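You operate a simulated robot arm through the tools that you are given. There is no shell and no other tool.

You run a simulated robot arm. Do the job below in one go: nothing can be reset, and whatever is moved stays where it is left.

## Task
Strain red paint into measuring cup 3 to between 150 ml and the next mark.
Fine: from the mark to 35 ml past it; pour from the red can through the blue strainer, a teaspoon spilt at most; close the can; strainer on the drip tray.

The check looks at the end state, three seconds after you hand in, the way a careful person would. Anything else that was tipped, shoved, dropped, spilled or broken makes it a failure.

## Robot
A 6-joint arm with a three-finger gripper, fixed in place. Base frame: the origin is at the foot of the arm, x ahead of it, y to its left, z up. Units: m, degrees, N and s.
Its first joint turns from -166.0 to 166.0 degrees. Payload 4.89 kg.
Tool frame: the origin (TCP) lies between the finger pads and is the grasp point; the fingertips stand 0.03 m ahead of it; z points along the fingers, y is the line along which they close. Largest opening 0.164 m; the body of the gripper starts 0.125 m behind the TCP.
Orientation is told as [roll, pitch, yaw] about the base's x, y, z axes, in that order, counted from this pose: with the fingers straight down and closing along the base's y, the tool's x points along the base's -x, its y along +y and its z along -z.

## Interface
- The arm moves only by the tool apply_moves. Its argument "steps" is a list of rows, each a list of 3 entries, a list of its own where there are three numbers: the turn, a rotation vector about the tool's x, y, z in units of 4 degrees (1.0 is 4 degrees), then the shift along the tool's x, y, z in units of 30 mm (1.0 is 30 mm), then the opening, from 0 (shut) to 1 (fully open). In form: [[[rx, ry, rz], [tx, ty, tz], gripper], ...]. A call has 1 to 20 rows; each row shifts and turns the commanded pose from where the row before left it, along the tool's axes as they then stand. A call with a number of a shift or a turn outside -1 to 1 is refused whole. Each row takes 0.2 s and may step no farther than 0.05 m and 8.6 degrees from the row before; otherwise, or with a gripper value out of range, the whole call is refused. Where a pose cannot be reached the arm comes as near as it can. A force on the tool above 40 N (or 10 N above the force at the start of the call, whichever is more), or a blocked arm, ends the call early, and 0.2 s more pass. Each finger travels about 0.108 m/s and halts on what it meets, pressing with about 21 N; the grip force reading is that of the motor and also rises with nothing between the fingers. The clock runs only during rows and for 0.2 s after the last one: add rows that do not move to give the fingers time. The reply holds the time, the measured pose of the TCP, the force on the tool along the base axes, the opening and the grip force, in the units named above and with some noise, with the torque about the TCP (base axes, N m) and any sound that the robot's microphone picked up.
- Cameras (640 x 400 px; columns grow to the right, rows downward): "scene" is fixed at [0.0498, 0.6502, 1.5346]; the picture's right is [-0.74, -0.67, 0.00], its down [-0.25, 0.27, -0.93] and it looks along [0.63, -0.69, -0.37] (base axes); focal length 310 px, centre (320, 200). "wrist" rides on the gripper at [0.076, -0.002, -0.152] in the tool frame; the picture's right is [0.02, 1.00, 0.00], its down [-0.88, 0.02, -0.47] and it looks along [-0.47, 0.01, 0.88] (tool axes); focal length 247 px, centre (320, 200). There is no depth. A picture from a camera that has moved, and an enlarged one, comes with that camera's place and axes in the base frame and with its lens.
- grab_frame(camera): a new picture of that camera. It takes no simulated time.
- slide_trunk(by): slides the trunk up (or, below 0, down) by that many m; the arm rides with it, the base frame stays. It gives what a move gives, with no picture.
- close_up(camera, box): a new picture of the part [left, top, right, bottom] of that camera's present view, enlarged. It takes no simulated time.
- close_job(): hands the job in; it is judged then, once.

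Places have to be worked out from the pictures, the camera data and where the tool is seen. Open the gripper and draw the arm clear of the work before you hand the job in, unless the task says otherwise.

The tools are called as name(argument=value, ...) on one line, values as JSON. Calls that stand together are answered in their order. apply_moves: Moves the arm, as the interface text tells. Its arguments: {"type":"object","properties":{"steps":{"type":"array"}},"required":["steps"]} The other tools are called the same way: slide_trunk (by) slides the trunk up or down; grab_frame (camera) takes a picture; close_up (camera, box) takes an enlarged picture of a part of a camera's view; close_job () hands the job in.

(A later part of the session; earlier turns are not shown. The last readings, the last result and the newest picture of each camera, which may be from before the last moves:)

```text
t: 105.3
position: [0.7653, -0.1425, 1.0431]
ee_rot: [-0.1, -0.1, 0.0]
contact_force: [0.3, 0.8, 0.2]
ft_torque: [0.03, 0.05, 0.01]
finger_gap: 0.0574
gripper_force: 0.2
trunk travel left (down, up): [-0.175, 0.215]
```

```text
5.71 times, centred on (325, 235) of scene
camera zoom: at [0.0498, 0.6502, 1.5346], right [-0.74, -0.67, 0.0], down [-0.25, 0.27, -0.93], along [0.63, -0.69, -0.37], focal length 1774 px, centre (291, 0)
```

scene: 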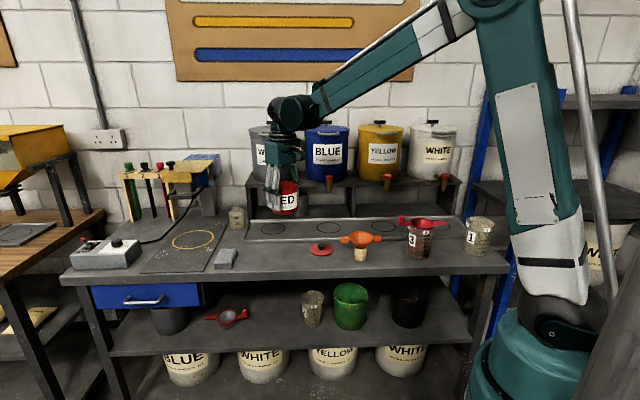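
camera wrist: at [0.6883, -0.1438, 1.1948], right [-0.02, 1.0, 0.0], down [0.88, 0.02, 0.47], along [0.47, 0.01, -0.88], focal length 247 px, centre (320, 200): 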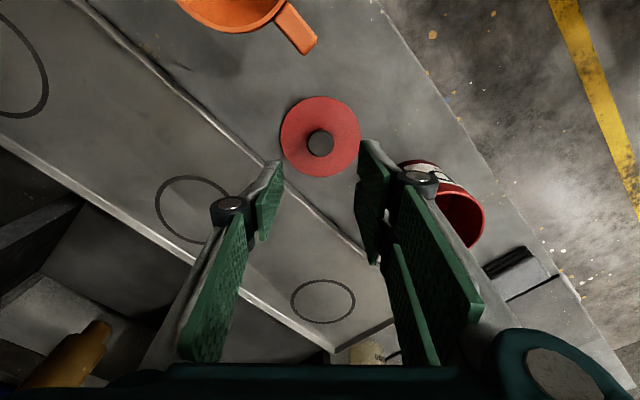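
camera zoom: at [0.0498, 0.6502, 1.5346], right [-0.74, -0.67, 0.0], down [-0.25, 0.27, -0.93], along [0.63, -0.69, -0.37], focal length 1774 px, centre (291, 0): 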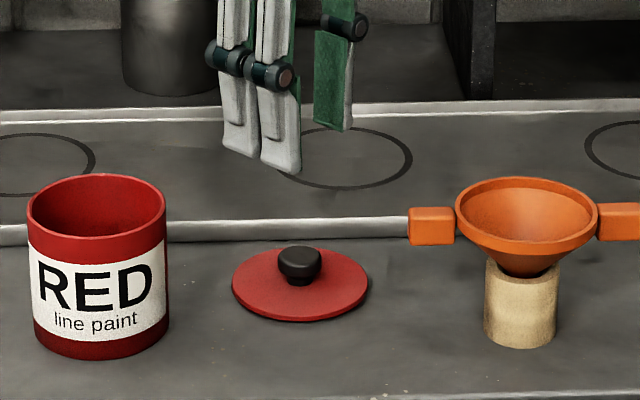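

Aligned over the knob. I go down to z about 0.949, a little above the height at which I released it.

apply_moves(steps=[[[0, 0, 0], [0, 0, 0.8], 0.35], [[0, 0, 0], [0, 0, 0.8], 0.35], [[0, 0, 0], [0, 0, 0.8], 0.35], [[0, 0, 0], [0, 0, 0.5], 0.35], [[0, 0, 0], [0, 0, 0.22], 0.35], [[0, 0, 0], [0, 0, 0], 0.35]])

close_up(camera="scene", box=[305, 225, 345, 260])

close_up(camera="wrist", box=[240, 120, 400, 260])

```text
t: 106.7
position: [0.764, -0.144, 0.9496]
ee_rot: [-0.2, -0.1, 0.0]
contact_force: [-0.2, 0.8, -0.8]
ft_torque: [-0.01, 0.01, 0.0]
finger_gap: 0.057
gripper_force: 0.1
trunk travel left (down, up): [-0.175, 0.215]
```

```text
11.43 times, centred on (325, 242) of scene
camera zoom: at [0.0498, 0.6502, 1.5346], right [-0.74, -0.67, 0.0], down [-0.25, 0.27, -0.93], along [0.63, -0.69, -0.37], focal length 3549 px, centre (263, -286)
```

zoom: 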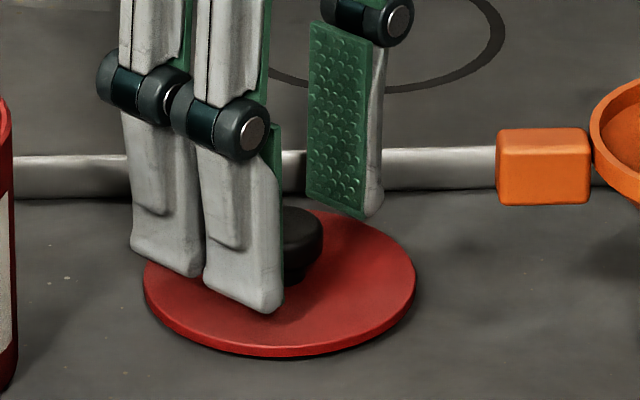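

```text
2.86 times, centred on (320, 190) of wrist
camera zoom: at [0.6885, -0.1444, 1.1021], right [-0.02, 1.0, 0.0], down [0.88, 0.02, 0.47], along [0.47, 0.01, -0.88], focal length 706 px, centre (320, 229)
```

zoom: 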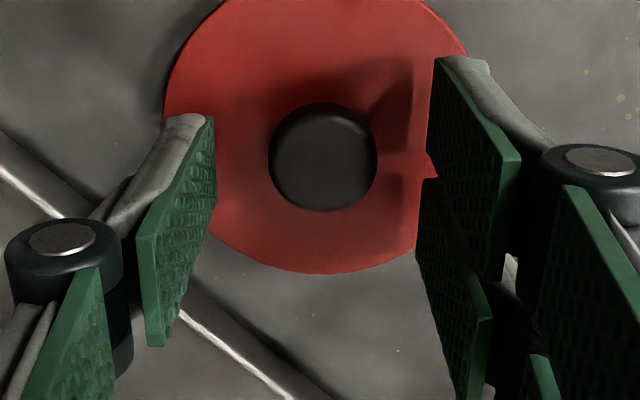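

The knob sits between the tips just as before. I lower 2.5 mm and close on it.

apply_moves(steps=[[[0, 0, 0], [-0.02, 0.03, 0.08], 0.35], [[0, 0, 0], [0, 0, 0], 0.2], [[0, 0, 0], [0, 0, 0], 0.05], [[0, 0, 0], [0, 0, 0], 0.05], [[0, 0, 0], [0, 0, 0], 0.05]])

apply_moves(steps=[[[0, 0, 0], [0, 0, -0.2], 0.05], [[0, 0, 0], [0, 0, -0.4], 0.05], [[0, 0, 0], [0, 0, -0.4], 0.05], [[0, 0, 0], [0, 0, 0], 0.05]])

close_up(camera="scene", box=[280, 200, 370, 270])

close_up(camera="wrist", box=[240, 90, 400, 260])

```text
t: 107.9
position: [0.7651, -0.1437, 0.948]
ee_rot: [-0.1, 0.0, 0.0]
contact_force: [-0.6, 0.0, -0.6]
ft_torque: [-0.02, -0.02, 0.02]
finger_gap: 0.0283
gripper_force: 21.4
trunk travel left (down, up): [-0.175, 0.215]
```

```text
t: 108.9
position: [0.7658, -0.1426, 0.9786]
ee_rot: [-0.2, -0.1, -0.1]
contact_force: [0.3, 0.2, 0.0]
ft_torque: [0.02, -0.01, -0.01]
finger_gap: 0.0285
gripper_force: 20.8
trunk travel left (down, up): [-0.175, 0.215]
```

```text
5.71 times, centred on (325, 235) of scene
camera zoom: at [0.0498, 0.6502, 1.5346], right [-0.74, -0.67, 0.0], down [-0.25, 0.27, -0.93], along [0.63, -0.69, -0.37], focal length 1774 px, centre (291, 0)
```

zoom: 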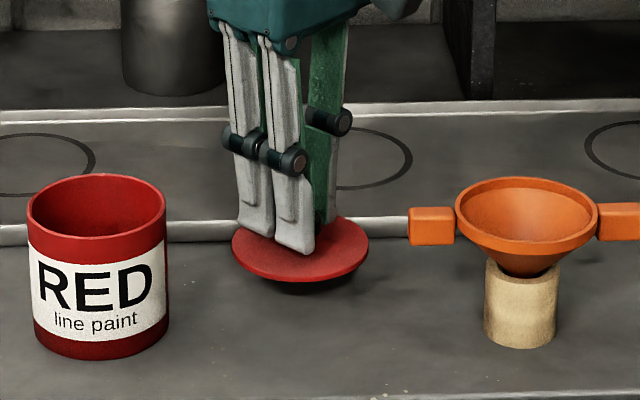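

```text
2.35 times, centred on (320, 175) of wrist
camera zoom: at [0.689, -0.1436, 1.1297], right [-0.02, 1.0, 0.0], down [0.88, 0.02, 0.47], along [0.47, 0.01, -0.88], focal length 581 px, centre (320, 259)
```

zoom: 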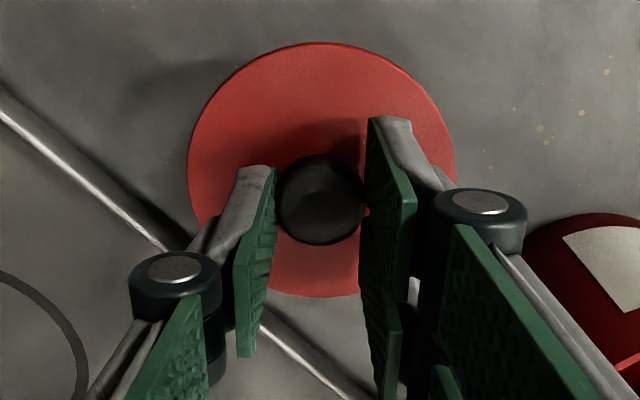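

The lid is in hand and level. I raise it and carry it to above the can at TCP (0.8333, -0.0206), the pose from which I first took it.

apply_moves(steps=[[[0, 0, 0], [0, 0, -0.8], 0.05], [[0, 0, 0], [0, 0, -0.8], 0.05], [[0, 0, 0], [0, 0, -0.8], 0.05], [[0, 0, 0], [0, 0, -0.8], 0.05], [[0, 0, 0], [0, 0, -0.6], 0.05], [[0, 0, 0], [-0.378, 0.68, 0], 0.05], [[0, 0, 0], [-0.378, 0.68, 0], 0.05], [[0, 0, 0], [-0.378, 0.68, 0], 0.05], [[0, 0, 0], [-0.378, 0.68, 0], 0.05], [[0, 0, 0], [-0.378, 0.68, 0], 0.05], [[0, 0, 0], [-0.377, 0.68, 0], 0.05], [[0, 0, 0], [0, 0, 0], 0.05]])

apply_moves(steps=[[[0, 0, 0], [0, 0, 0.6], 0.05], [[0, 0, 0], [0, 0, 0.6], 0.05], [[0, 0, 0], [0, 0, 0], 0.05]])

close_up(camera="scene", box=[250, 190, 330, 270])

grab_frame(camera="wrist")

```text
t: 111.5
position: [0.8311, -0.0199, 1.0907]
ee_rot: [-0.2, -0.2, 0.0]
contact_force: [-0.1, 0.8, -0.2]
ft_torque: [-0.02, 0.04, 0.01]
finger_gap: 0.0285
gripper_force: 20.8
trunk travel left (down, up): [-0.175, 0.215]
```

```text
t: 112.3
position: [0.8319, -0.0211, 1.0535]
ee_rot: [-0.2, -0.1, 0.1]
contact_force: [0.2, 0.3, -0.2]
ft_torque: [0.01, 0.05, -0.03]
finger_gap: 0.0284
gripper_force: 20.5
trunk travel left (down, up): [-0.175, 0.215]
```

```text
5.00 times, centred on (290, 230) of scene
camera zoom: at [0.0498, 0.6502, 1.5346], right [-0.74, -0.67, 0.0], down [-0.25, 0.27, -0.93], along [0.63, -0.69, -0.37], focal length 1553 px, centre (470, 50)
```

zoom: 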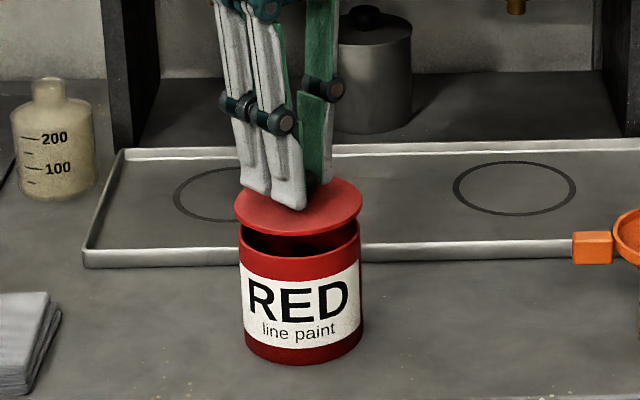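

```text
taken
camera wrist: at [0.7565, -0.0215, 1.2059], right [-0.02, 1.0, 0.0], down [0.88, 0.02, 0.47], along [0.47, 0.01, -0.88], focal length 247 px, centre (320, 200)
```

wrist: 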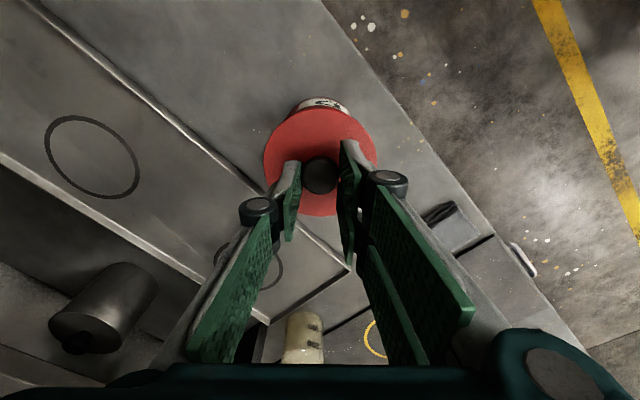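

The lid is centred over the can in the scene view. I correct 1.5 mm in x and lower to just above the expected contact (TCP z about 1.034).

apply_moves(steps=[[[0, 0, 0], [-0.05, 0, 0.25], 0.05], [[0, 0, 0], [0, 0, 0.25], 0.05], [[0, 0, 0], [0, 0, 0], 0.05]])

close_up(camera="scene", box=[265, 205, 315, 255])

apply_moves(steps=[[[0, 0, 0], [0, 0, 0.08], 0.05], [[0, 0, 0], [0, 0, 0], 0.05]])

apply_moves(steps=[[[0, 0, 0], [0, 0, 0.08], 0.05], [[0, 0, 0], [0, 0, 0], 0.05]])

```text
t: 113.1
position: [0.8339, -0.0206, 1.0404]
ee_rot: [-0.2, -0.1, 0.0]
contact_force: [0.0, 0.1, -0.2]
ft_torque: [0.02, 0.0, -0.01]
finger_gap: 0.0285
gripper_force: 20.5
trunk travel left (down, up): [-0.175, 0.215]
```

```text
8.00 times, centred on (290, 230) of scene
camera zoom: at [0.0498, 0.6502, 1.5346], right [-0.74, -0.67, 0.0], down [-0.25, 0.27, -0.93], along [0.63, -0.69, -0.37], focal length 2484 px, centre (560, -40)
```

zoom: 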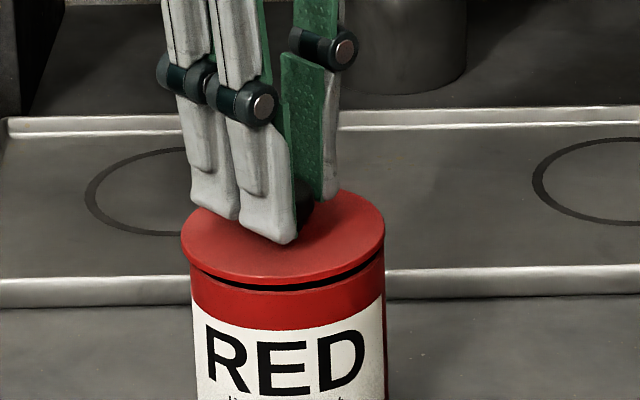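

```text
t: 113.7
position: [0.8356, -0.0201, 1.0381]
ee_rot: [-0.3, -0.1, 0.1]
contact_force: [1.2, -0.1, -0.5]
ft_torque: [0.0, -0.02, 0.0]
finger_gap: 0.0282
gripper_force: 21.3
trunk travel left (down, up): [-0.175, 0.215]
```

```text
t: 114.3
position: [0.8346, -0.0206, 1.0355]
ee_rot: [-0.2, 0.0, 0.1]
contact_force: [-0.2, 0.3, -0.4]
ft_torque: [-0.03, 0.01, 0.0]
finger_gap: 0.0283
gripper_force: 21.0
trunk travel left (down, up): [-0.175, 0.215]
```

The lid sits about 1–2 mm off toward +x, so I shift it back 1.5 mm and lower the last bit until it seats.

apply_moves(steps=[[[0, 0, 0], [0.05, -0.02, 0.04], 0.05], [[0, 0, 0], [0, 0, 0], 0.05]])

apply_moves(steps=[[[0, 0, 0], [0, 0, 0.06], 0.05], [[0, 0, 0], [0, 0, 0], 0.05]])

close_up(camera="scene", box=[265, 205, 315, 255])

```text
t: 114.9
position: [0.832, -0.0209, 1.034]
ee_rot: [-0.3, -0.1, 0.0]
contact_force: [0.4, 0.1, -0.3]
ft_torque: [-0.02, 0.01, -0.02]
finger_gap: 0.0284
gripper_force: 21.1
trunk travel left (down, up): [-0.175, 0.215]
```

```text
t: 115.5
position: [0.8327, -0.0214, 1.0344]
ee_rot: [-0.2, -0.2, -0.1]
contact_force: [12.7, -1.0, 29.2]
ft_torque: [0.0, -0.37, 0.03]
finger_gap: 0.0285
gripper_force: 21.2
trunk travel left (down, up): [-0.175, 0.215]
heard: snap
```

```text
8.00 times, centred on (290, 230) of scene
camera zoom: at [0.0498, 0.6502, 1.5346], right [-0.74, -0.67, 0.0], down [-0.25, 0.27, -0.93], along [0.63, -0.69, -0.37], focal length 2484 px, centre (560, -40)
```

zoom: 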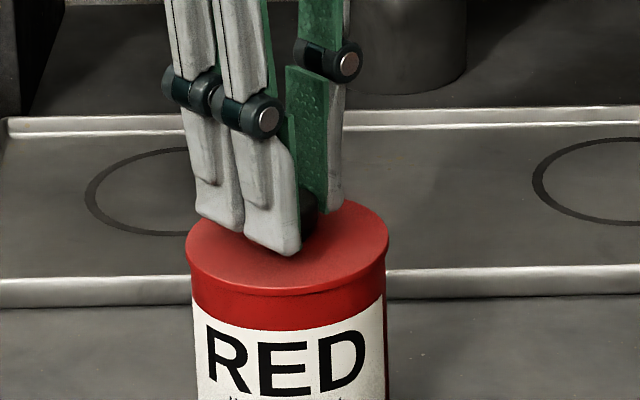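

A snap was heard as the lid seated, and it presses with 29 N, so the can is closed again. I ease the command up 1 mm to relieve the load before letting go.

apply_moves(steps=[[[0, 0, 0], [0, 0, -0.04], 0.05], [[0, 0, 0], [0, 0, 0], 0.05]])

close_up(camera="scene", box=[265, 205, 315, 255])

```text
t: 116.1
position: [0.8318, -0.0212, 1.0342]
ee_rot: [-0.2, -0.1, 0.1]
contact_force: [4.0, -1.7, 11.0]
ft_torque: [-0.08, -0.04, -0.06]
finger_gap: 0.0285
gripper_force: 21.1
trunk travel left (down, up): [-0.175, 0.215]
```

```text
8.00 times, centred on (290, 230) of scene
camera zoom: at [0.0498, 0.6502, 1.5346], right [-0.74, -0.67, 0.0], down [-0.25, 0.27, -0.93], along [0.63, -0.69, -0.37], focal length 2484 px, centre (560, -40)
```

zoom: 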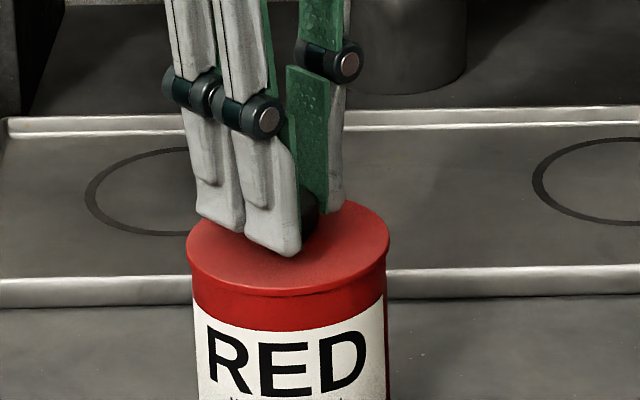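

The force has eased to 11 N. I ease a little more and open the fingers, then rise.

apply_moves(steps=[[[0, 0, 0], [0, 0, -0.02], 0.05], [[0, 0, 0], [0, 0, 0], 0.2], [[0, 0, 0], [0, 0, 0], 0.35], [[0, 0, 0], [0, 0, 0], 0.35], [[0, 0, 0], [0, 0, -0.2], 0.35], [[0, 0, 0], [0, 0, -0.5], 0.35], [[0, 0, 0], [0, 0, -0.8], 0.35], [[0, 0, 0], [0, 0, -0.8], 0.35], [[0, 0, 0], [0, 0, -0.8], 0.35], [[0, 0, 0], [0, 0, 0], 0.35]])

close_up(camera="scene", box=[250, 190, 330, 270])

close_up(camera="wrist", box=[240, 80, 400, 220])

```text
t: 118.3
position: [0.8315, -0.0198, 1.126]
ee_rot: [-0.2, -0.2, 0.0]
contact_force: [0.1, 0.4, 0.1]
ft_torque: [-0.05, -0.01, 0.01]
finger_gap: 0.0574
gripper_force: 0.1
trunk travel left (down, up): [-0.175, 0.215]
```

```text
5.00 times, centred on (290, 230) of scene
camera zoom: at [0.0498, 0.6502, 1.5346], right [-0.74, -0.67, 0.0], down [-0.25, 0.27, -0.93], along [0.63, -0.69, -0.37], focal length 1553 px, centre (470, 50)
```

zoom: 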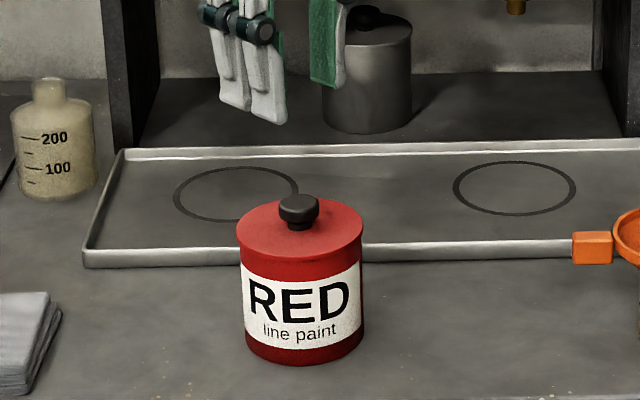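

```text
2.86 times, centred on (320, 150) of wrist
camera zoom: at [0.7557, -0.0217, 1.2779], right [-0.02, 1.0, 0.0], down [0.88, 0.02, 0.48], along [0.47, 0.01, -0.88], focal length 706 px, centre (320, 343)
```

zoom: 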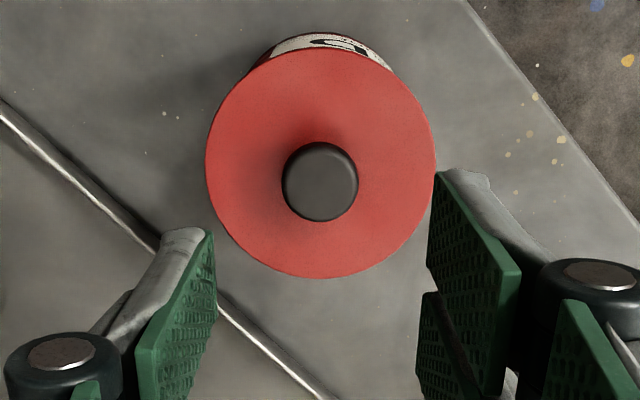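

The can is closed and clean. With the arm away I take another careful reading of cup 3 before removing the strainer.

close_up(camera="scene", box=[404, 243, 420, 253])

close_up(camera="scene", box=[412, 243, 428, 253])

close_up(camera="scene", box=[395, 210, 445, 265])

```text
16.00 times, centred on (412, 248) of scene
camera zoom: at [0.0498, 0.6502, 1.5346], right [-0.74, -0.67, 0.0], down [-0.25, 0.27, -0.93], along [0.63, -0.69, -0.37], focal length 4969 px, centre (-1152, -568)
```

zoom: 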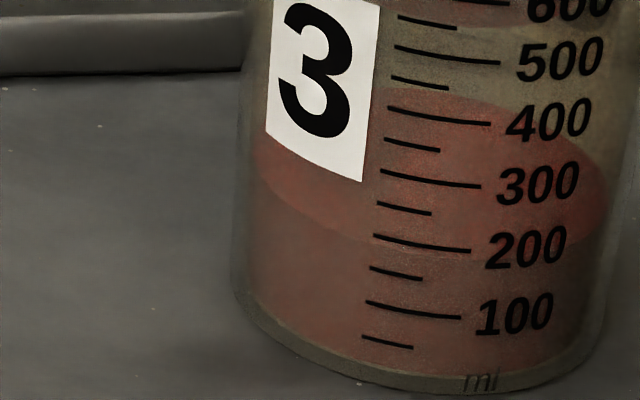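

```text
16.00 times, centred on (420, 248) of scene
camera zoom: at [0.0498, 0.6502, 1.5346], right [-0.74, -0.67, 0.0], down [-0.25, 0.27, -0.93], along [0.63, -0.69, -0.37], focal length 4969 px, centre (-1280, -568)
```

zoom: 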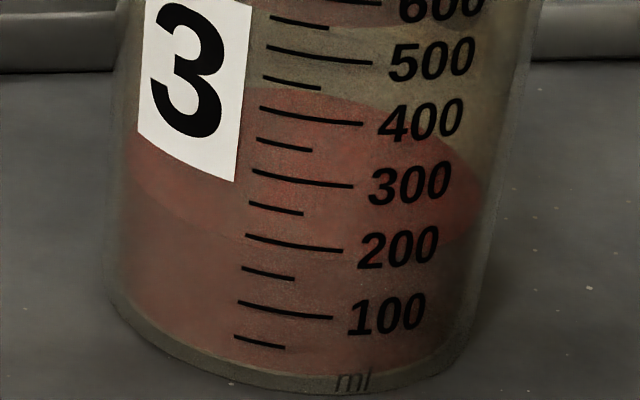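

```text
7.27 times, centred on (420, 238) of scene
camera zoom: at [0.0498, 0.6502, 1.5346], right [-0.74, -0.67, 0.0], down [-0.25, 0.27, -0.93], along [0.63, -0.69, -0.37], focal length 2258 px, centre (-407, -73)
```

zoom: 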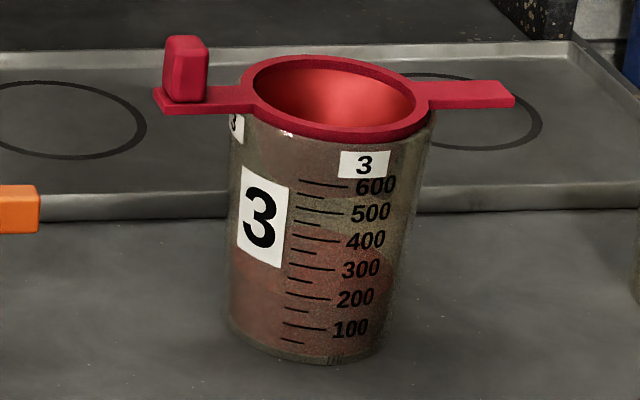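

By the tilted-ellipse comparison with the 150 and 200 marks the level is about 166–170 ml, so the amount is right. Next is the strainer. I turn the gripper to yaw -48.7° so that it closes along the strainer's tabs, rising slightly, and then move above the upright handle block near (0.525, -0.320).

apply_moves(steps=[[[0, 0, 1], [0, 0, -0.1], 0.35], [[0, 0, 1], [0, 0, -0.1], 0.35], [[0, 0, 1], [0, 0, -0.1], 0.35], [[0, 0, 1], [0, 0, -0.1], 0.35], [[0, 0, 1], [0, 0, -0.1], 0.35], [[0, 0, 1], [0, 0, -0.1], 0.35], [[0, 0, 1], [0, 0, -0.1], 0.35], [[0, 0, 1], [0, 0, -0.1], 0.35], [[0, 0, 1], [0, 0, -0.1], 0.35], [[0, 0, 1], [0, 0, -0.1], 0.35], [[0, 0, 1], [0, 0, -0.1], 0.35], [[0, 0, 1], [0, 0, -0.1], 0.35], [[0, 0, 0.175], [0, 0, 0], 0.35], [[0, 0, 0], [0, 0, 0], 0.35]])

apply_moves(steps=[[[0, 0, 0], [-0.051, -0.952, 0], 0.35], [[0, 0, 0], [-0.051, -0.952, 0], 0.35], [[0, 0, 0], [-0.051, -0.952, 0], 0.35], [[0, 0, 0], [-0.051, -0.952, 0], 0.35], [[0, 0, 0], [-0.051, -0.952, 0], 0.35], [[0, 0, 0], [-0.051, -0.952, 0], 0.35], [[0, 0, 0], [-0.051, -0.952, 0], 0.35], [[0, 0, 0], [-0.051, -0.952, 0], 0.35], [[0, 0, 0], [-0.051, -0.952, 0], 0.35], [[0, 0, 0], [-0.051, -0.952, 0], 0.35], [[0, 0, 0], [-0.051, -0.952, 0], 0.35], [[0, 0, 0], [-0.051, -0.952, 0], 0.35], [[0, 0, 0], [-0.051, -0.952, 0], 0.35], [[0, 0, 0], [0, 0, 0], 0.35]])

grab_frame(camera="wrist")

grab_frame(camera="scene")

```text
t: 121.3
position: [0.8327, -0.0208, 1.1627]
ee_rot: [0.0, -0.2, -48.8]
contact_force: [0.1, -0.3, -1.0]
ft_torque: [0.01, 0.0, 0.0]
finger_gap: 0.0574
gripper_force: 0.2
trunk travel left (down, up): [-0.175, 0.215]
```

```text
t: 124.3
position: [0.5651, -0.281, 1.1647]
ee_rot: [0.0, -0.1, -48.7]
contact_force: [-1.0, -0.8, 0.3]
ft_torque: [0.0, -0.01, 0.0]
finger_gap: 0.0574
gripper_force: 0.0
trunk travel left (down, up): [-0.175, 0.215]
```

```text
taken
camera wrist: at [0.5133, -0.2232, 1.3164], right [0.74, 0.68, 0.0], down [0.59, -0.65, 0.48], along [0.32, -0.35, -0.88], focal length 247 px, centre (320, 200)
```

wrist: 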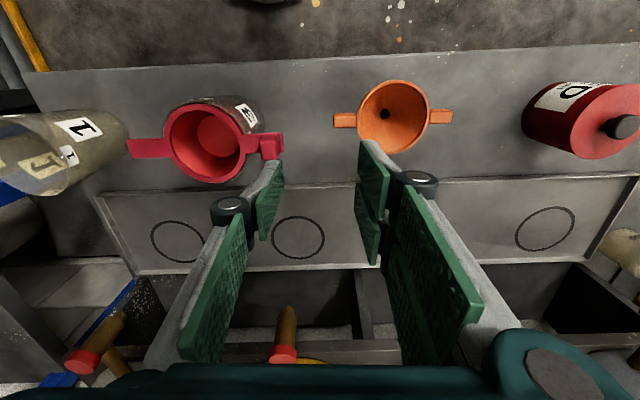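

```text
taken
```

scene: 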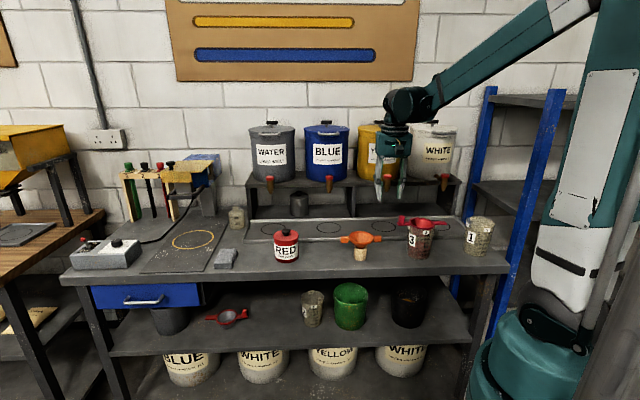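

The wrist view shows the strainer's tabs lined up with the closing direction. I zoom in on the handle block.

close_up(camera="wrist", box=[110, 80, 310, 200])

close_up(camera="scene", box=[390, 205, 450, 240])

```text
3.20 times, centred on (210, 140) of wrist
camera zoom: at [0.5133, -0.2232, 1.3164], right [0.74, 0.68, 0.0], down [0.59, -0.65, 0.48], along [0.32, -0.35, -0.88], focal length 790 px, centre (672, 392)
```

zoom: 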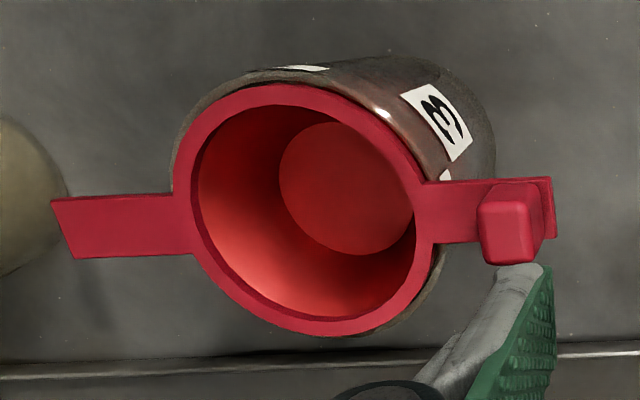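

```text
10.67 times, centred on (420, 222) of scene
camera zoom: at [0.0498, 0.6502, 1.5346], right [-0.74, -0.67, 0.0], down [-0.25, 0.27, -0.93], along [0.63, -0.69, -0.37], focal length 3312 px, centre (-747, -40)
```

zoom: 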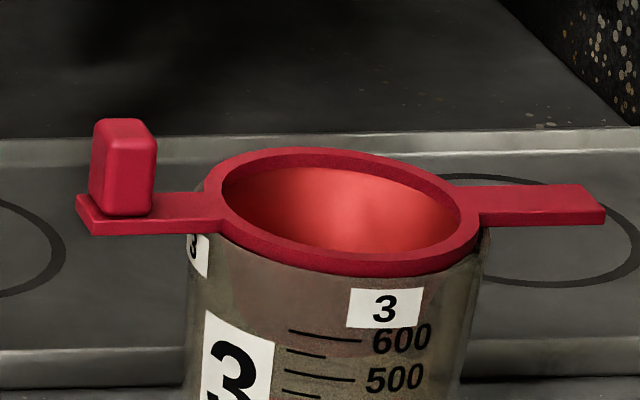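

Two views agree: the block top is at (0.5254, -0.317, 1.063), with the ring top near z 1.035. I move over it and come down to z 1.10, just above the block.

apply_moves(steps=[[[0, 0, 0], [-0.015, -0.893, 0], 0.35], [[0, 0, 0], [-0.015, -0.893, 0], 0.35], [[0, 0, 0], [0, 0, 0], 0.35]])

grab_frame(camera="wrist")

close_up(camera="scene", box=[370, 180, 450, 240])

```text
t: 125.1
position: [0.5262, -0.3174, 1.1632]
ee_rot: [0.0, -0.3, -48.7]
contact_force: [0.4, -0.2, 1.0]
ft_torque: [-0.03, 0.03, -0.02]
finger_gap: 0.0576
gripper_force: 0.0
trunk travel left (down, up): [-0.175, 0.215]
```

```text
taken
camera wrist: at [0.4739, -0.2592, 1.3153], right [0.74, 0.68, 0.0], down [0.59, -0.65, 0.48], along [0.32, -0.35, -0.88], focal length 247 px, centre (320, 200)
```

wrist: 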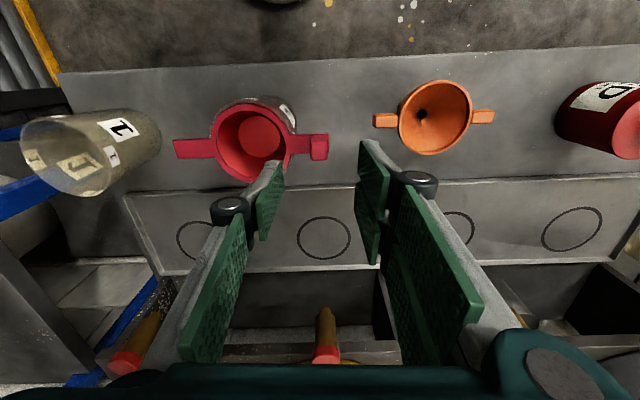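

```text
6.67 times, centred on (410, 210) of scene
camera zoom: at [0.0498, 0.6502, 1.5346], right [-0.74, -0.67, 0.0], down [-0.25, 0.27, -0.93], along [0.63, -0.69, -0.37], focal length 2070 px, centre (-280, 133)
```

zoom: 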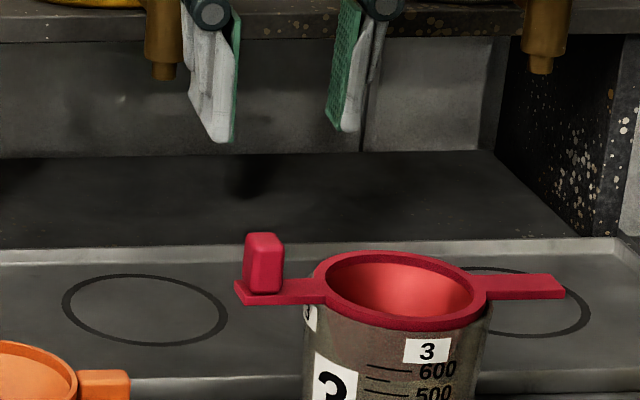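

Centred on the block. I descend to z about 1.097 and check the tips against the block and ring.

apply_moves(steps=[[[0, 0, 0], [0, 0, 0.8], 0.35], [[0, 0, 0], [0, 0, 0.8], 0.35], [[0, 0, 0], [0, 0, 0.6], 0.35], [[0, 0, 0], [0, 0, 0], 0.35]])

close_up(camera="wrist", box=[200, 100, 420, 260])

close_up(camera="scene", box=[385, 195, 435, 235])

```text
t: 126.1
position: [0.5272, -0.3169, 1.0982]
ee_rot: [0.1, -0.1, -48.7]
contact_force: [0.0, 0.3, 0.0]
ft_torque: [-0.02, 0.03, -0.01]
finger_gap: 0.0575
gripper_force: 0.1
trunk travel left (down, up): [-0.175, 0.215]
```

```text
2.50 times, centred on (310, 180) of wrist
camera zoom: at [0.4753, -0.2592, 1.25], right [0.74, 0.68, 0.0], down [0.59, -0.65, 0.48], along [0.32, -0.35, -0.88], focal length 617 px, centre (345, 250)
```

zoom: 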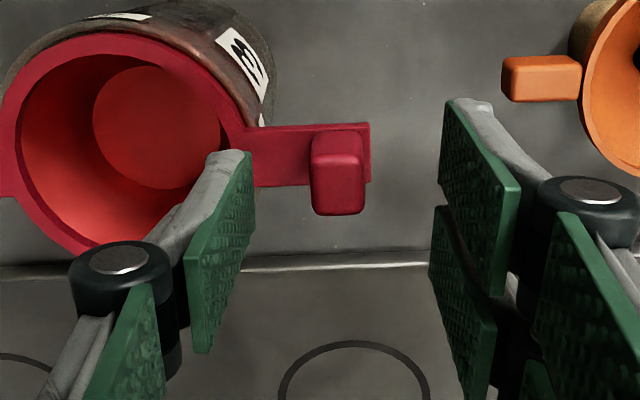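

```text
10.00 times, centred on (410, 215) of scene
camera zoom: at [0.0498, 0.6502, 1.5346], right [-0.74, -0.67, 0.0], down [-0.25, 0.27, -0.93], along [0.63, -0.69, -0.37], focal length 3105 px, centre (-580, 50)
```

zoom: 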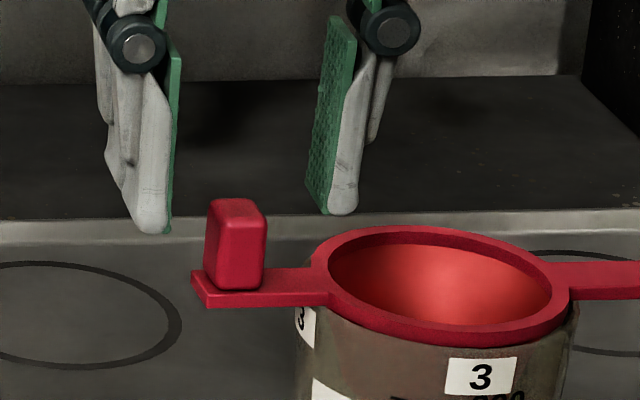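

The block is within 2 mm of the grip centre, so I shift 1.7 mm along the closing line. Then I lower 1.6 cm so that the tips stay just above the ring and tab.

apply_moves(steps=[[[0, 0, 0], [0, -0.06, 0.25], 0.35], [[0, 0, 0], [0, 0, 0.25], 0.35], [[0, 0, 0], [0, 0, 0], 0.35]])

close_up(camera="wrist", box=[200, 100, 420, 260])

close_up(camera="scene", box=[385, 195, 435, 235])

```text
t: 126.9
position: [0.5263, -0.3182, 1.0836]
ee_rot: [0.0, -0.2, -48.7]
contact_force: [1.1, 0.0, 0.0]
ft_torque: [-0.01, 0.02, 0.03]
finger_gap: 0.057
gripper_force: 0.0
trunk travel left (down, up): [-0.175, 0.215]
```

```text
2.50 times, centred on (310, 180) of wrist
camera zoom: at [0.4745, -0.2612, 1.2345], right [0.74, 0.68, 0.0], down [0.59, -0.65, 0.48], along [0.32, -0.35, -0.88], focal length 617 px, centre (345, 250)
```

zoom: 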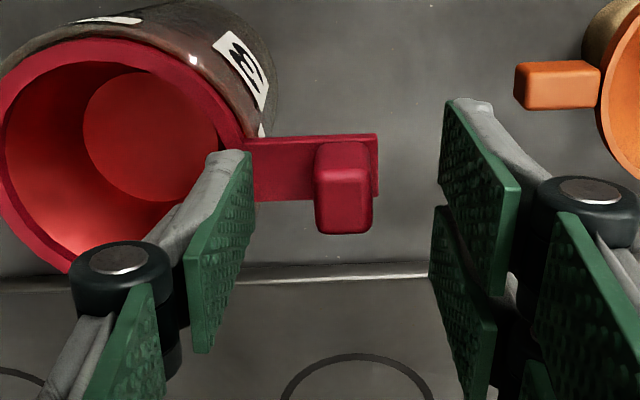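

```text
10.00 times, centred on (410, 215) of scene
camera zoom: at [0.0498, 0.6502, 1.5346], right [-0.74, -0.67, 0.0], down [-0.25, 0.27, -0.93], along [0.63, -0.69, -0.37], focal length 3105 px, centre (-580, 50)
```

zoom: 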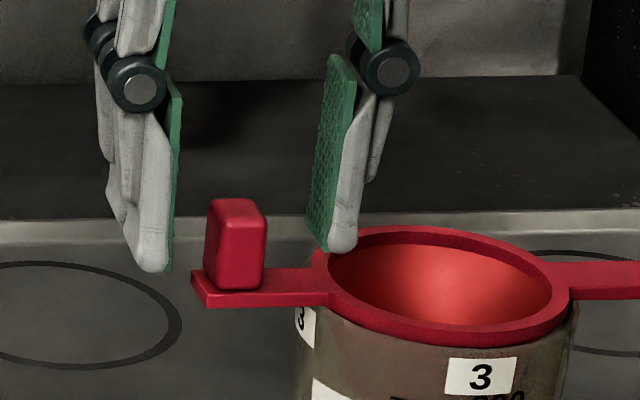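

The tips straddle the block, about 8 mm above the tab and ring. I close on the block.

apply_moves(steps=[[[0, 0, 0], [0, 0, 0.05], 0.2], [[0, 0, 0], [0, 0, 0], 0.03], [[0, 0, 0], [0, 0, 0], 0.03], [[0, 0, 0], [0, 0, 0], 0.03]])

close_up(camera="scene", box=[385, 195, 435, 235])

close_up(camera="wrist", box=[200, 100, 420, 260])

```text
t: 127.9
position: [0.5264, -0.318, 1.0815]
ee_rot: [0.0, -0.2, -48.6]
contact_force: [0.1, -1.1, 0.4]
ft_torque: [-0.01, -0.03, 0.1]
finger_gap: 0.0174
gripper_force: 20.9
trunk travel left (down, up): [-0.175, 0.215]
```

```text
10.00 times, centred on (410, 215) of scene
camera zoom: at [0.0498, 0.6502, 1.5346], right [-0.74, -0.67, 0.0], down [-0.25, 0.27, -0.93], along [0.63, -0.69, -0.37], focal length 3105 px, centre (-580, 50)
```

zoom: 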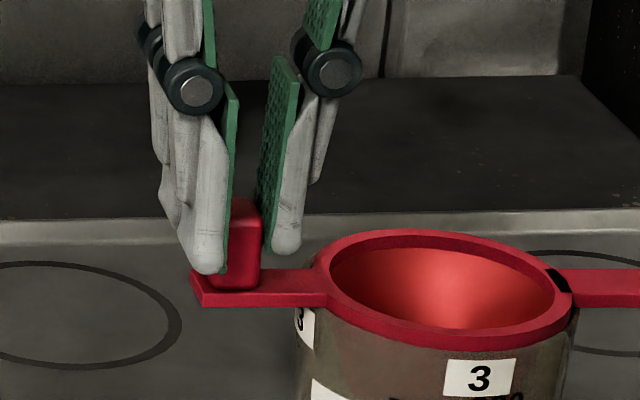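

```text
2.50 times, centred on (310, 180) of wrist
camera zoom: at [0.4745, -0.2606, 1.2331], right [0.74, 0.68, 0.0], down [0.59, -0.65, 0.48], along [0.32, -0.35, -0.88], focal length 617 px, centre (345, 250)
```

zoom: 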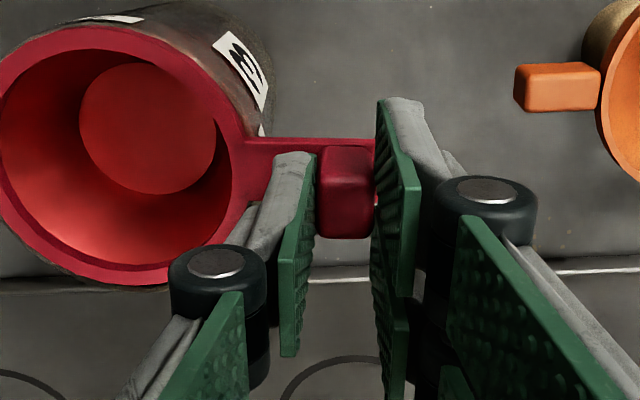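

The block is held (gap 17 mm, 21 N). I lift slowly straight up 2 cm and check that the cup stays put.

apply_moves(steps=[[[0, 0, 0], [0, 0, -0.15], 0.03], [[0, 0, 0], [0, 0, -0.15], 0.03], [[0, 0, 0], [0, 0, -0.2], 0.03], [[0, 0, 0], [0, 0, -0.2], 0.03], [[0, 0, 0], [0, 0, 0], 0.03]])

close_up(camera="scene", box=[380, 190, 460, 265])

```text
t: 129.1
position: [0.5236, -0.3182, 1.1019]
ee_rot: [-0.1, -0.2, -48.6]
contact_force: [0.2, 0.1, 0.4]
ft_torque: [0.08, -0.06, 0.0]
finger_gap: 0.0177
gripper_force: 21.0
trunk travel left (down, up): [-0.175, 0.215]
```

```text
5.33 times, centred on (420, 228) of scene
camera zoom: at [0.0498, 0.6502, 1.5346], right [-0.74, -0.67, 0.0], down [-0.25, 0.27, -0.93], along [0.63, -0.69, -0.37], focal length 1656 px, centre (-213, 53)
```

zoom: 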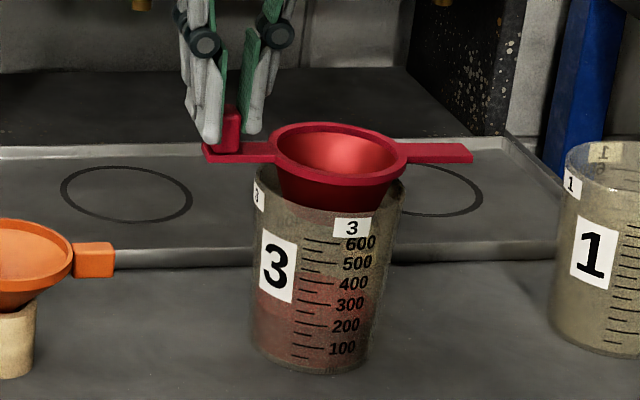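

The strainer lifts level and the cup stands still. I raise it clear of the cup, hold a moment over it to let any drops fall, and read the cup again.

apply_moves(steps=[[[0, 0, 0], [0, 0, -0.35], 0.03], [[0, 0, 0], [0, 0, -0.5], 0.03], [[0, 0, 0], [0, 0, -0.5], 0.03], [[0, 0, 0], [0, 0, -0.5], 0.03], [[0, 0, 0], [0, 0, -0.4], 0.03], [[0, 0, 0], [0, 0, 0], 0.03], [[0, 0, 0], [0, 0, 0], 0.03], [[0, 0, 0], [0, 0, 0], 0.03], [[0, 0, 0], [0, 0, 0], 0.03], [[0, 0, 0], [0, 0, 0], 0.03], [[0, 0, 0], [0, 0, 0], 0.03], [[0, 0, 0], [0, 0, 0], 0.03], [[0, 0, 0], [0, 0, 0], 0.03], [[0, 0, 0], [0, 0, 0], 0.03], [[0, 0, 0], [0, 0, 0], 0.03]])

close_up(camera="scene", box=[380, 165, 460, 265])

close_up(camera="scene", box=[400, 225, 436, 262])

grab_frame(camera="wrist")

```text
t: 132.3
position: [0.5247, -0.3167, 1.1698]
ee_rot: [-0.1, -0.2, -48.8]
contact_force: [-0.2, 0.2, -1.0]
ft_torque: [0.02, -0.05, 0.01]
finger_gap: 0.0175
gripper_force: 20.8
trunk travel left (down, up): [-0.175, 0.215]
```

```text
4.00 times, centred on (420, 215) of scene
camera zoom: at [0.0498, 0.6502, 1.5346], right [-0.74, -0.67, 0.0], down [-0.25, 0.27, -0.93], along [0.63, -0.69, -0.37], focal length 1242 px, centre (-80, 140)
```

zoom: 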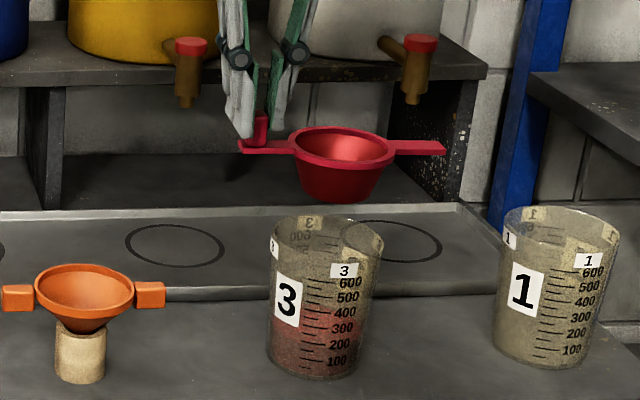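

```text
10.81 times, centred on (418, 244) of scene
camera zoom: at [0.0498, 0.6502, 1.5346], right [-0.74, -0.67, 0.0], down [-0.25, 0.27, -0.93], along [0.63, -0.69, -0.37], focal length 3357 px, centre (-740, -270)
```

zoom: 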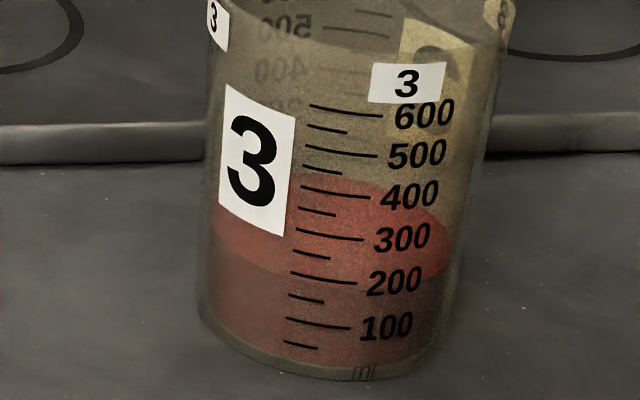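

```text
taken
camera wrist: at [0.473, -0.26, 1.3217], right [0.74, 0.68, 0.0], down [0.59, -0.65, 0.48], along [0.32, -0.35, -0.88], focal length 247 px, centre (320, 200)
```

wrist: 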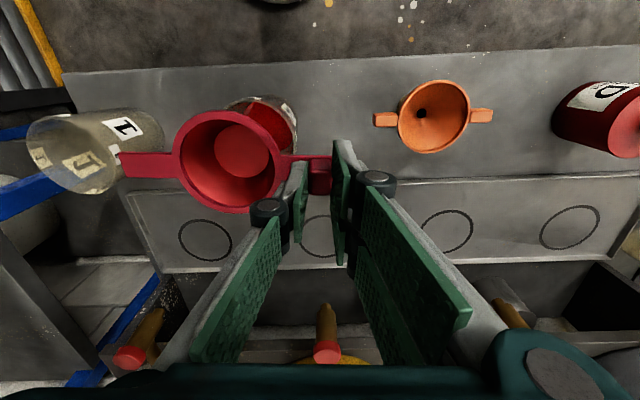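

Now the cup is very clear to read, and it even has a second scale on its back wall. I magnify.

close_up(camera="scene", box=[404, 243, 420, 253])

close_up(camera="scene", box=[408, 238, 424, 248])

close_up(camera="scene", box=[402, 218, 430, 240])

```text
16.00 times, centred on (412, 248) of scene
camera zoom: at [0.0498, 0.6502, 1.5346], right [-0.74, -0.67, 0.0], down [-0.25, 0.27, -0.93], along [0.63, -0.69, -0.37], focal length 4969 px, centre (-1152, -568)
```

zoom: 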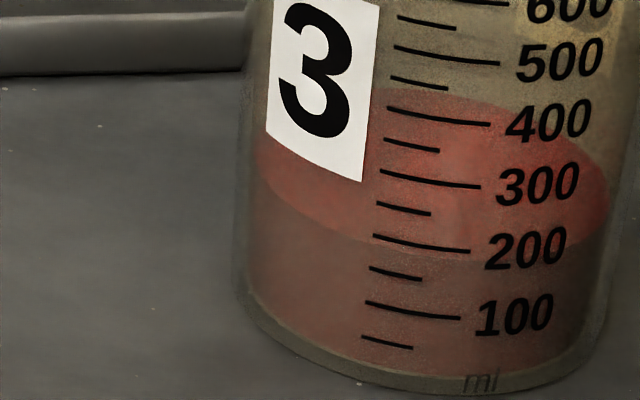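

```text
16.00 times, centred on (416, 243) of scene
camera zoom: at [0.0498, 0.6502, 1.5346], right [-0.74, -0.67, 0.0], down [-0.25, 0.27, -0.93], along [0.63, -0.69, -0.37], focal length 4969 px, centre (-1216, -488)
```

zoom: 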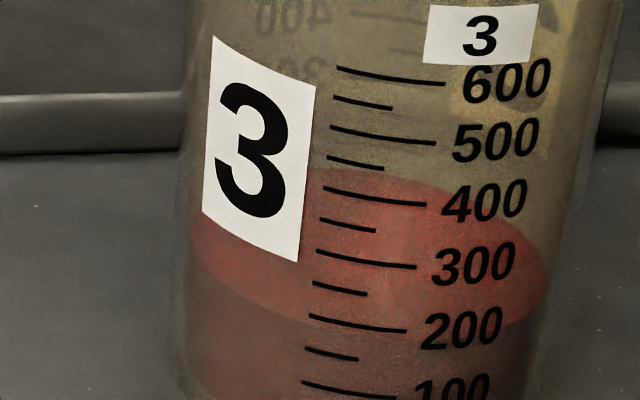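

```text
16.00 times, centred on (416, 229) of scene
camera zoom: at [0.0498, 0.6502, 1.5346], right [-0.74, -0.67, 0.0], down [-0.25, 0.27, -0.93], along [0.63, -0.69, -0.37], focal length 4969 px, centre (-1216, -264)
```

zoom: 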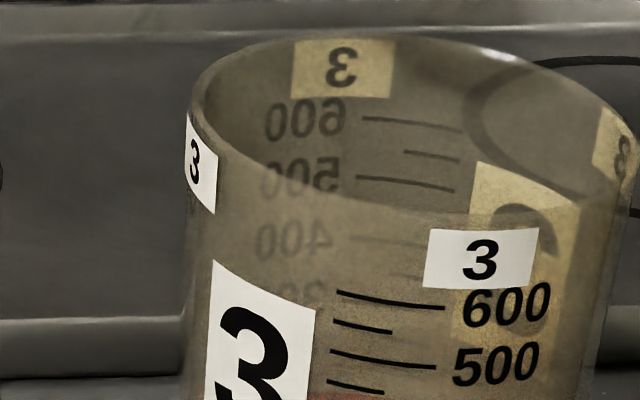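

The front and back scales bracket the level at about 155–170 ml, comfortably inside the band. Now the strainer goes to the tray. I move outward to its front edge, then sideways and down in front of the taps so that I stay midway between two taps.

apply_moves(steps=[[[0, 0, 0], [-0.4, 0.026, 0], 0.03], [[0, 0, 0], [-0.75, 0.05, 0], 0.03], [[0, 0, 0], [-0.8, 0.054, 0], 0.03], [[0, 0, 0], [-0.8, 0.054, 0], 0.03], [[0, 0, 0], [-0.8, 0.054, 0], 0.03], [[0, 0, 0], [-0.6, 0.04, 0], 0.03], [[0, 0, 0], [0, 0, 0], 0.03]])

grab_frame(camera="wrist")

close_up(camera="scene", box=[340, 130, 480, 270])

```text
t: 133.9
position: [0.6127, -0.4039, 1.1715]
ee_rot: [0.0, -0.2, -48.7]
contact_force: [0.3, -0.2, -1.9]
ft_torque: [0.07, 0.0, 0.0]
finger_gap: 0.0176
gripper_force: 20.6
trunk travel left (down, up): [-0.175, 0.215]
```

```text
taken
camera wrist: at [0.561, -0.3473, 1.3226], right [0.74, 0.68, 0.0], down [0.59, -0.65, 0.48], along [0.32, -0.35, -0.88], focal length 247 px, centre (320, 200)
```

wrist: 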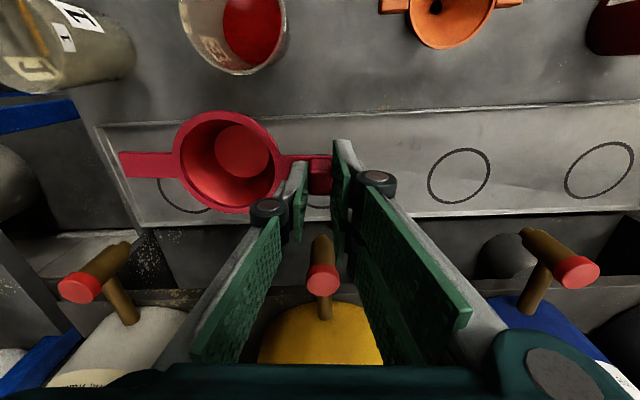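

```text
2.86 times, centred on (410, 200) of scene
camera zoom: at [0.0498, 0.6502, 1.5346], right [-0.74, -0.67, 0.0], down [-0.25, 0.27, -0.93], along [0.63, -0.69, -0.37], focal length 887 px, centre (63, 200)
```

zoom: 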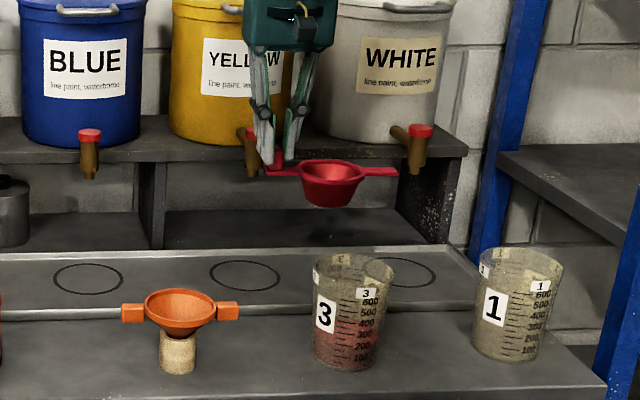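

The strainer is already over the tray and I'm in front of the yellow tap. I slide sideways by 12 cm to midway between the yellow and blue taps while lowering 11 cm.

apply_moves(steps=[[[0, 0, 0], [0.03, 0.4, 0.3], 0.03], [[0, 0, 0], [0.05, 0.75, 0.6], 0.03], [[0, 0, 0], [0.053, 0.82, 0.75], 0.03], [[0, 0, 0], [0.053, 0.82, 0.75], 0.03], [[0, 0, 0], [0.05, 0.75, 0.7], 0.03], [[0, 0, 0], [0.03, 0.55, 0.5], 0.03], [[0, 0, 0], [0, 0, 0], 0.03]])

grab_frame(camera="wrist")

close_up(camera="scene", box=[310, 150, 450, 270])

```text
t: 135.5
position: [0.6992, -0.3202, 1.0632]
ee_rot: [0.1, -0.1, -48.7]
contact_force: [-0.4, 0.0, -0.6]
ft_torque: [0.05, 0.02, 0.0]
finger_gap: 0.0175
gripper_force: 20.7
trunk travel left (down, up): [-0.175, 0.215]
```

```text
taken
camera wrist: at [0.6484, -0.2626, 1.2154], right [0.74, 0.68, 0.0], down [0.59, -0.65, 0.48], along [0.32, -0.35, -0.88], focal length 247 px, centre (320, 200)
```

wrist: 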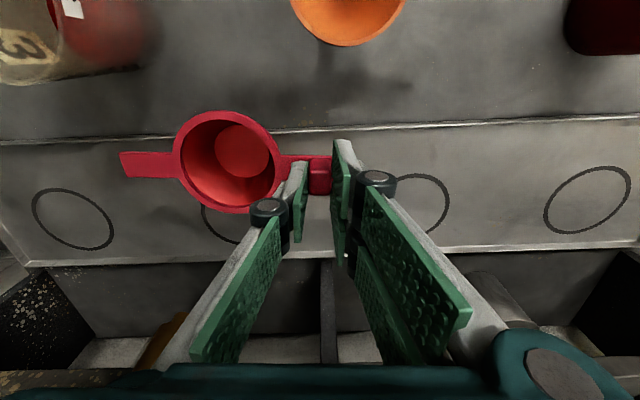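

```text
3.33 times, centred on (380, 210) of scene
camera zoom: at [0.0498, 0.6502, 1.5346], right [-0.74, -0.67, 0.0], down [-0.25, 0.27, -0.93], along [0.63, -0.69, -0.37], focal length 1035 px, centre (120, 167)
```

zoom: 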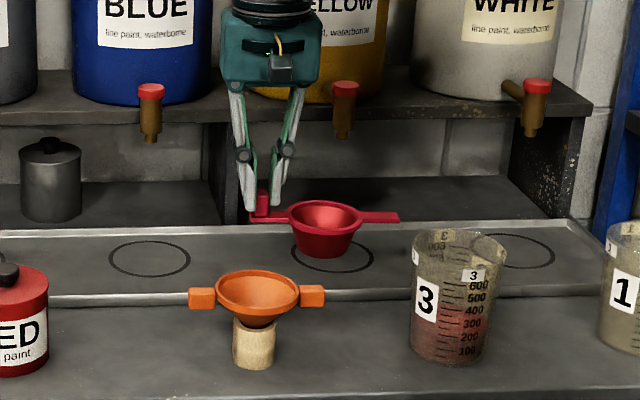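

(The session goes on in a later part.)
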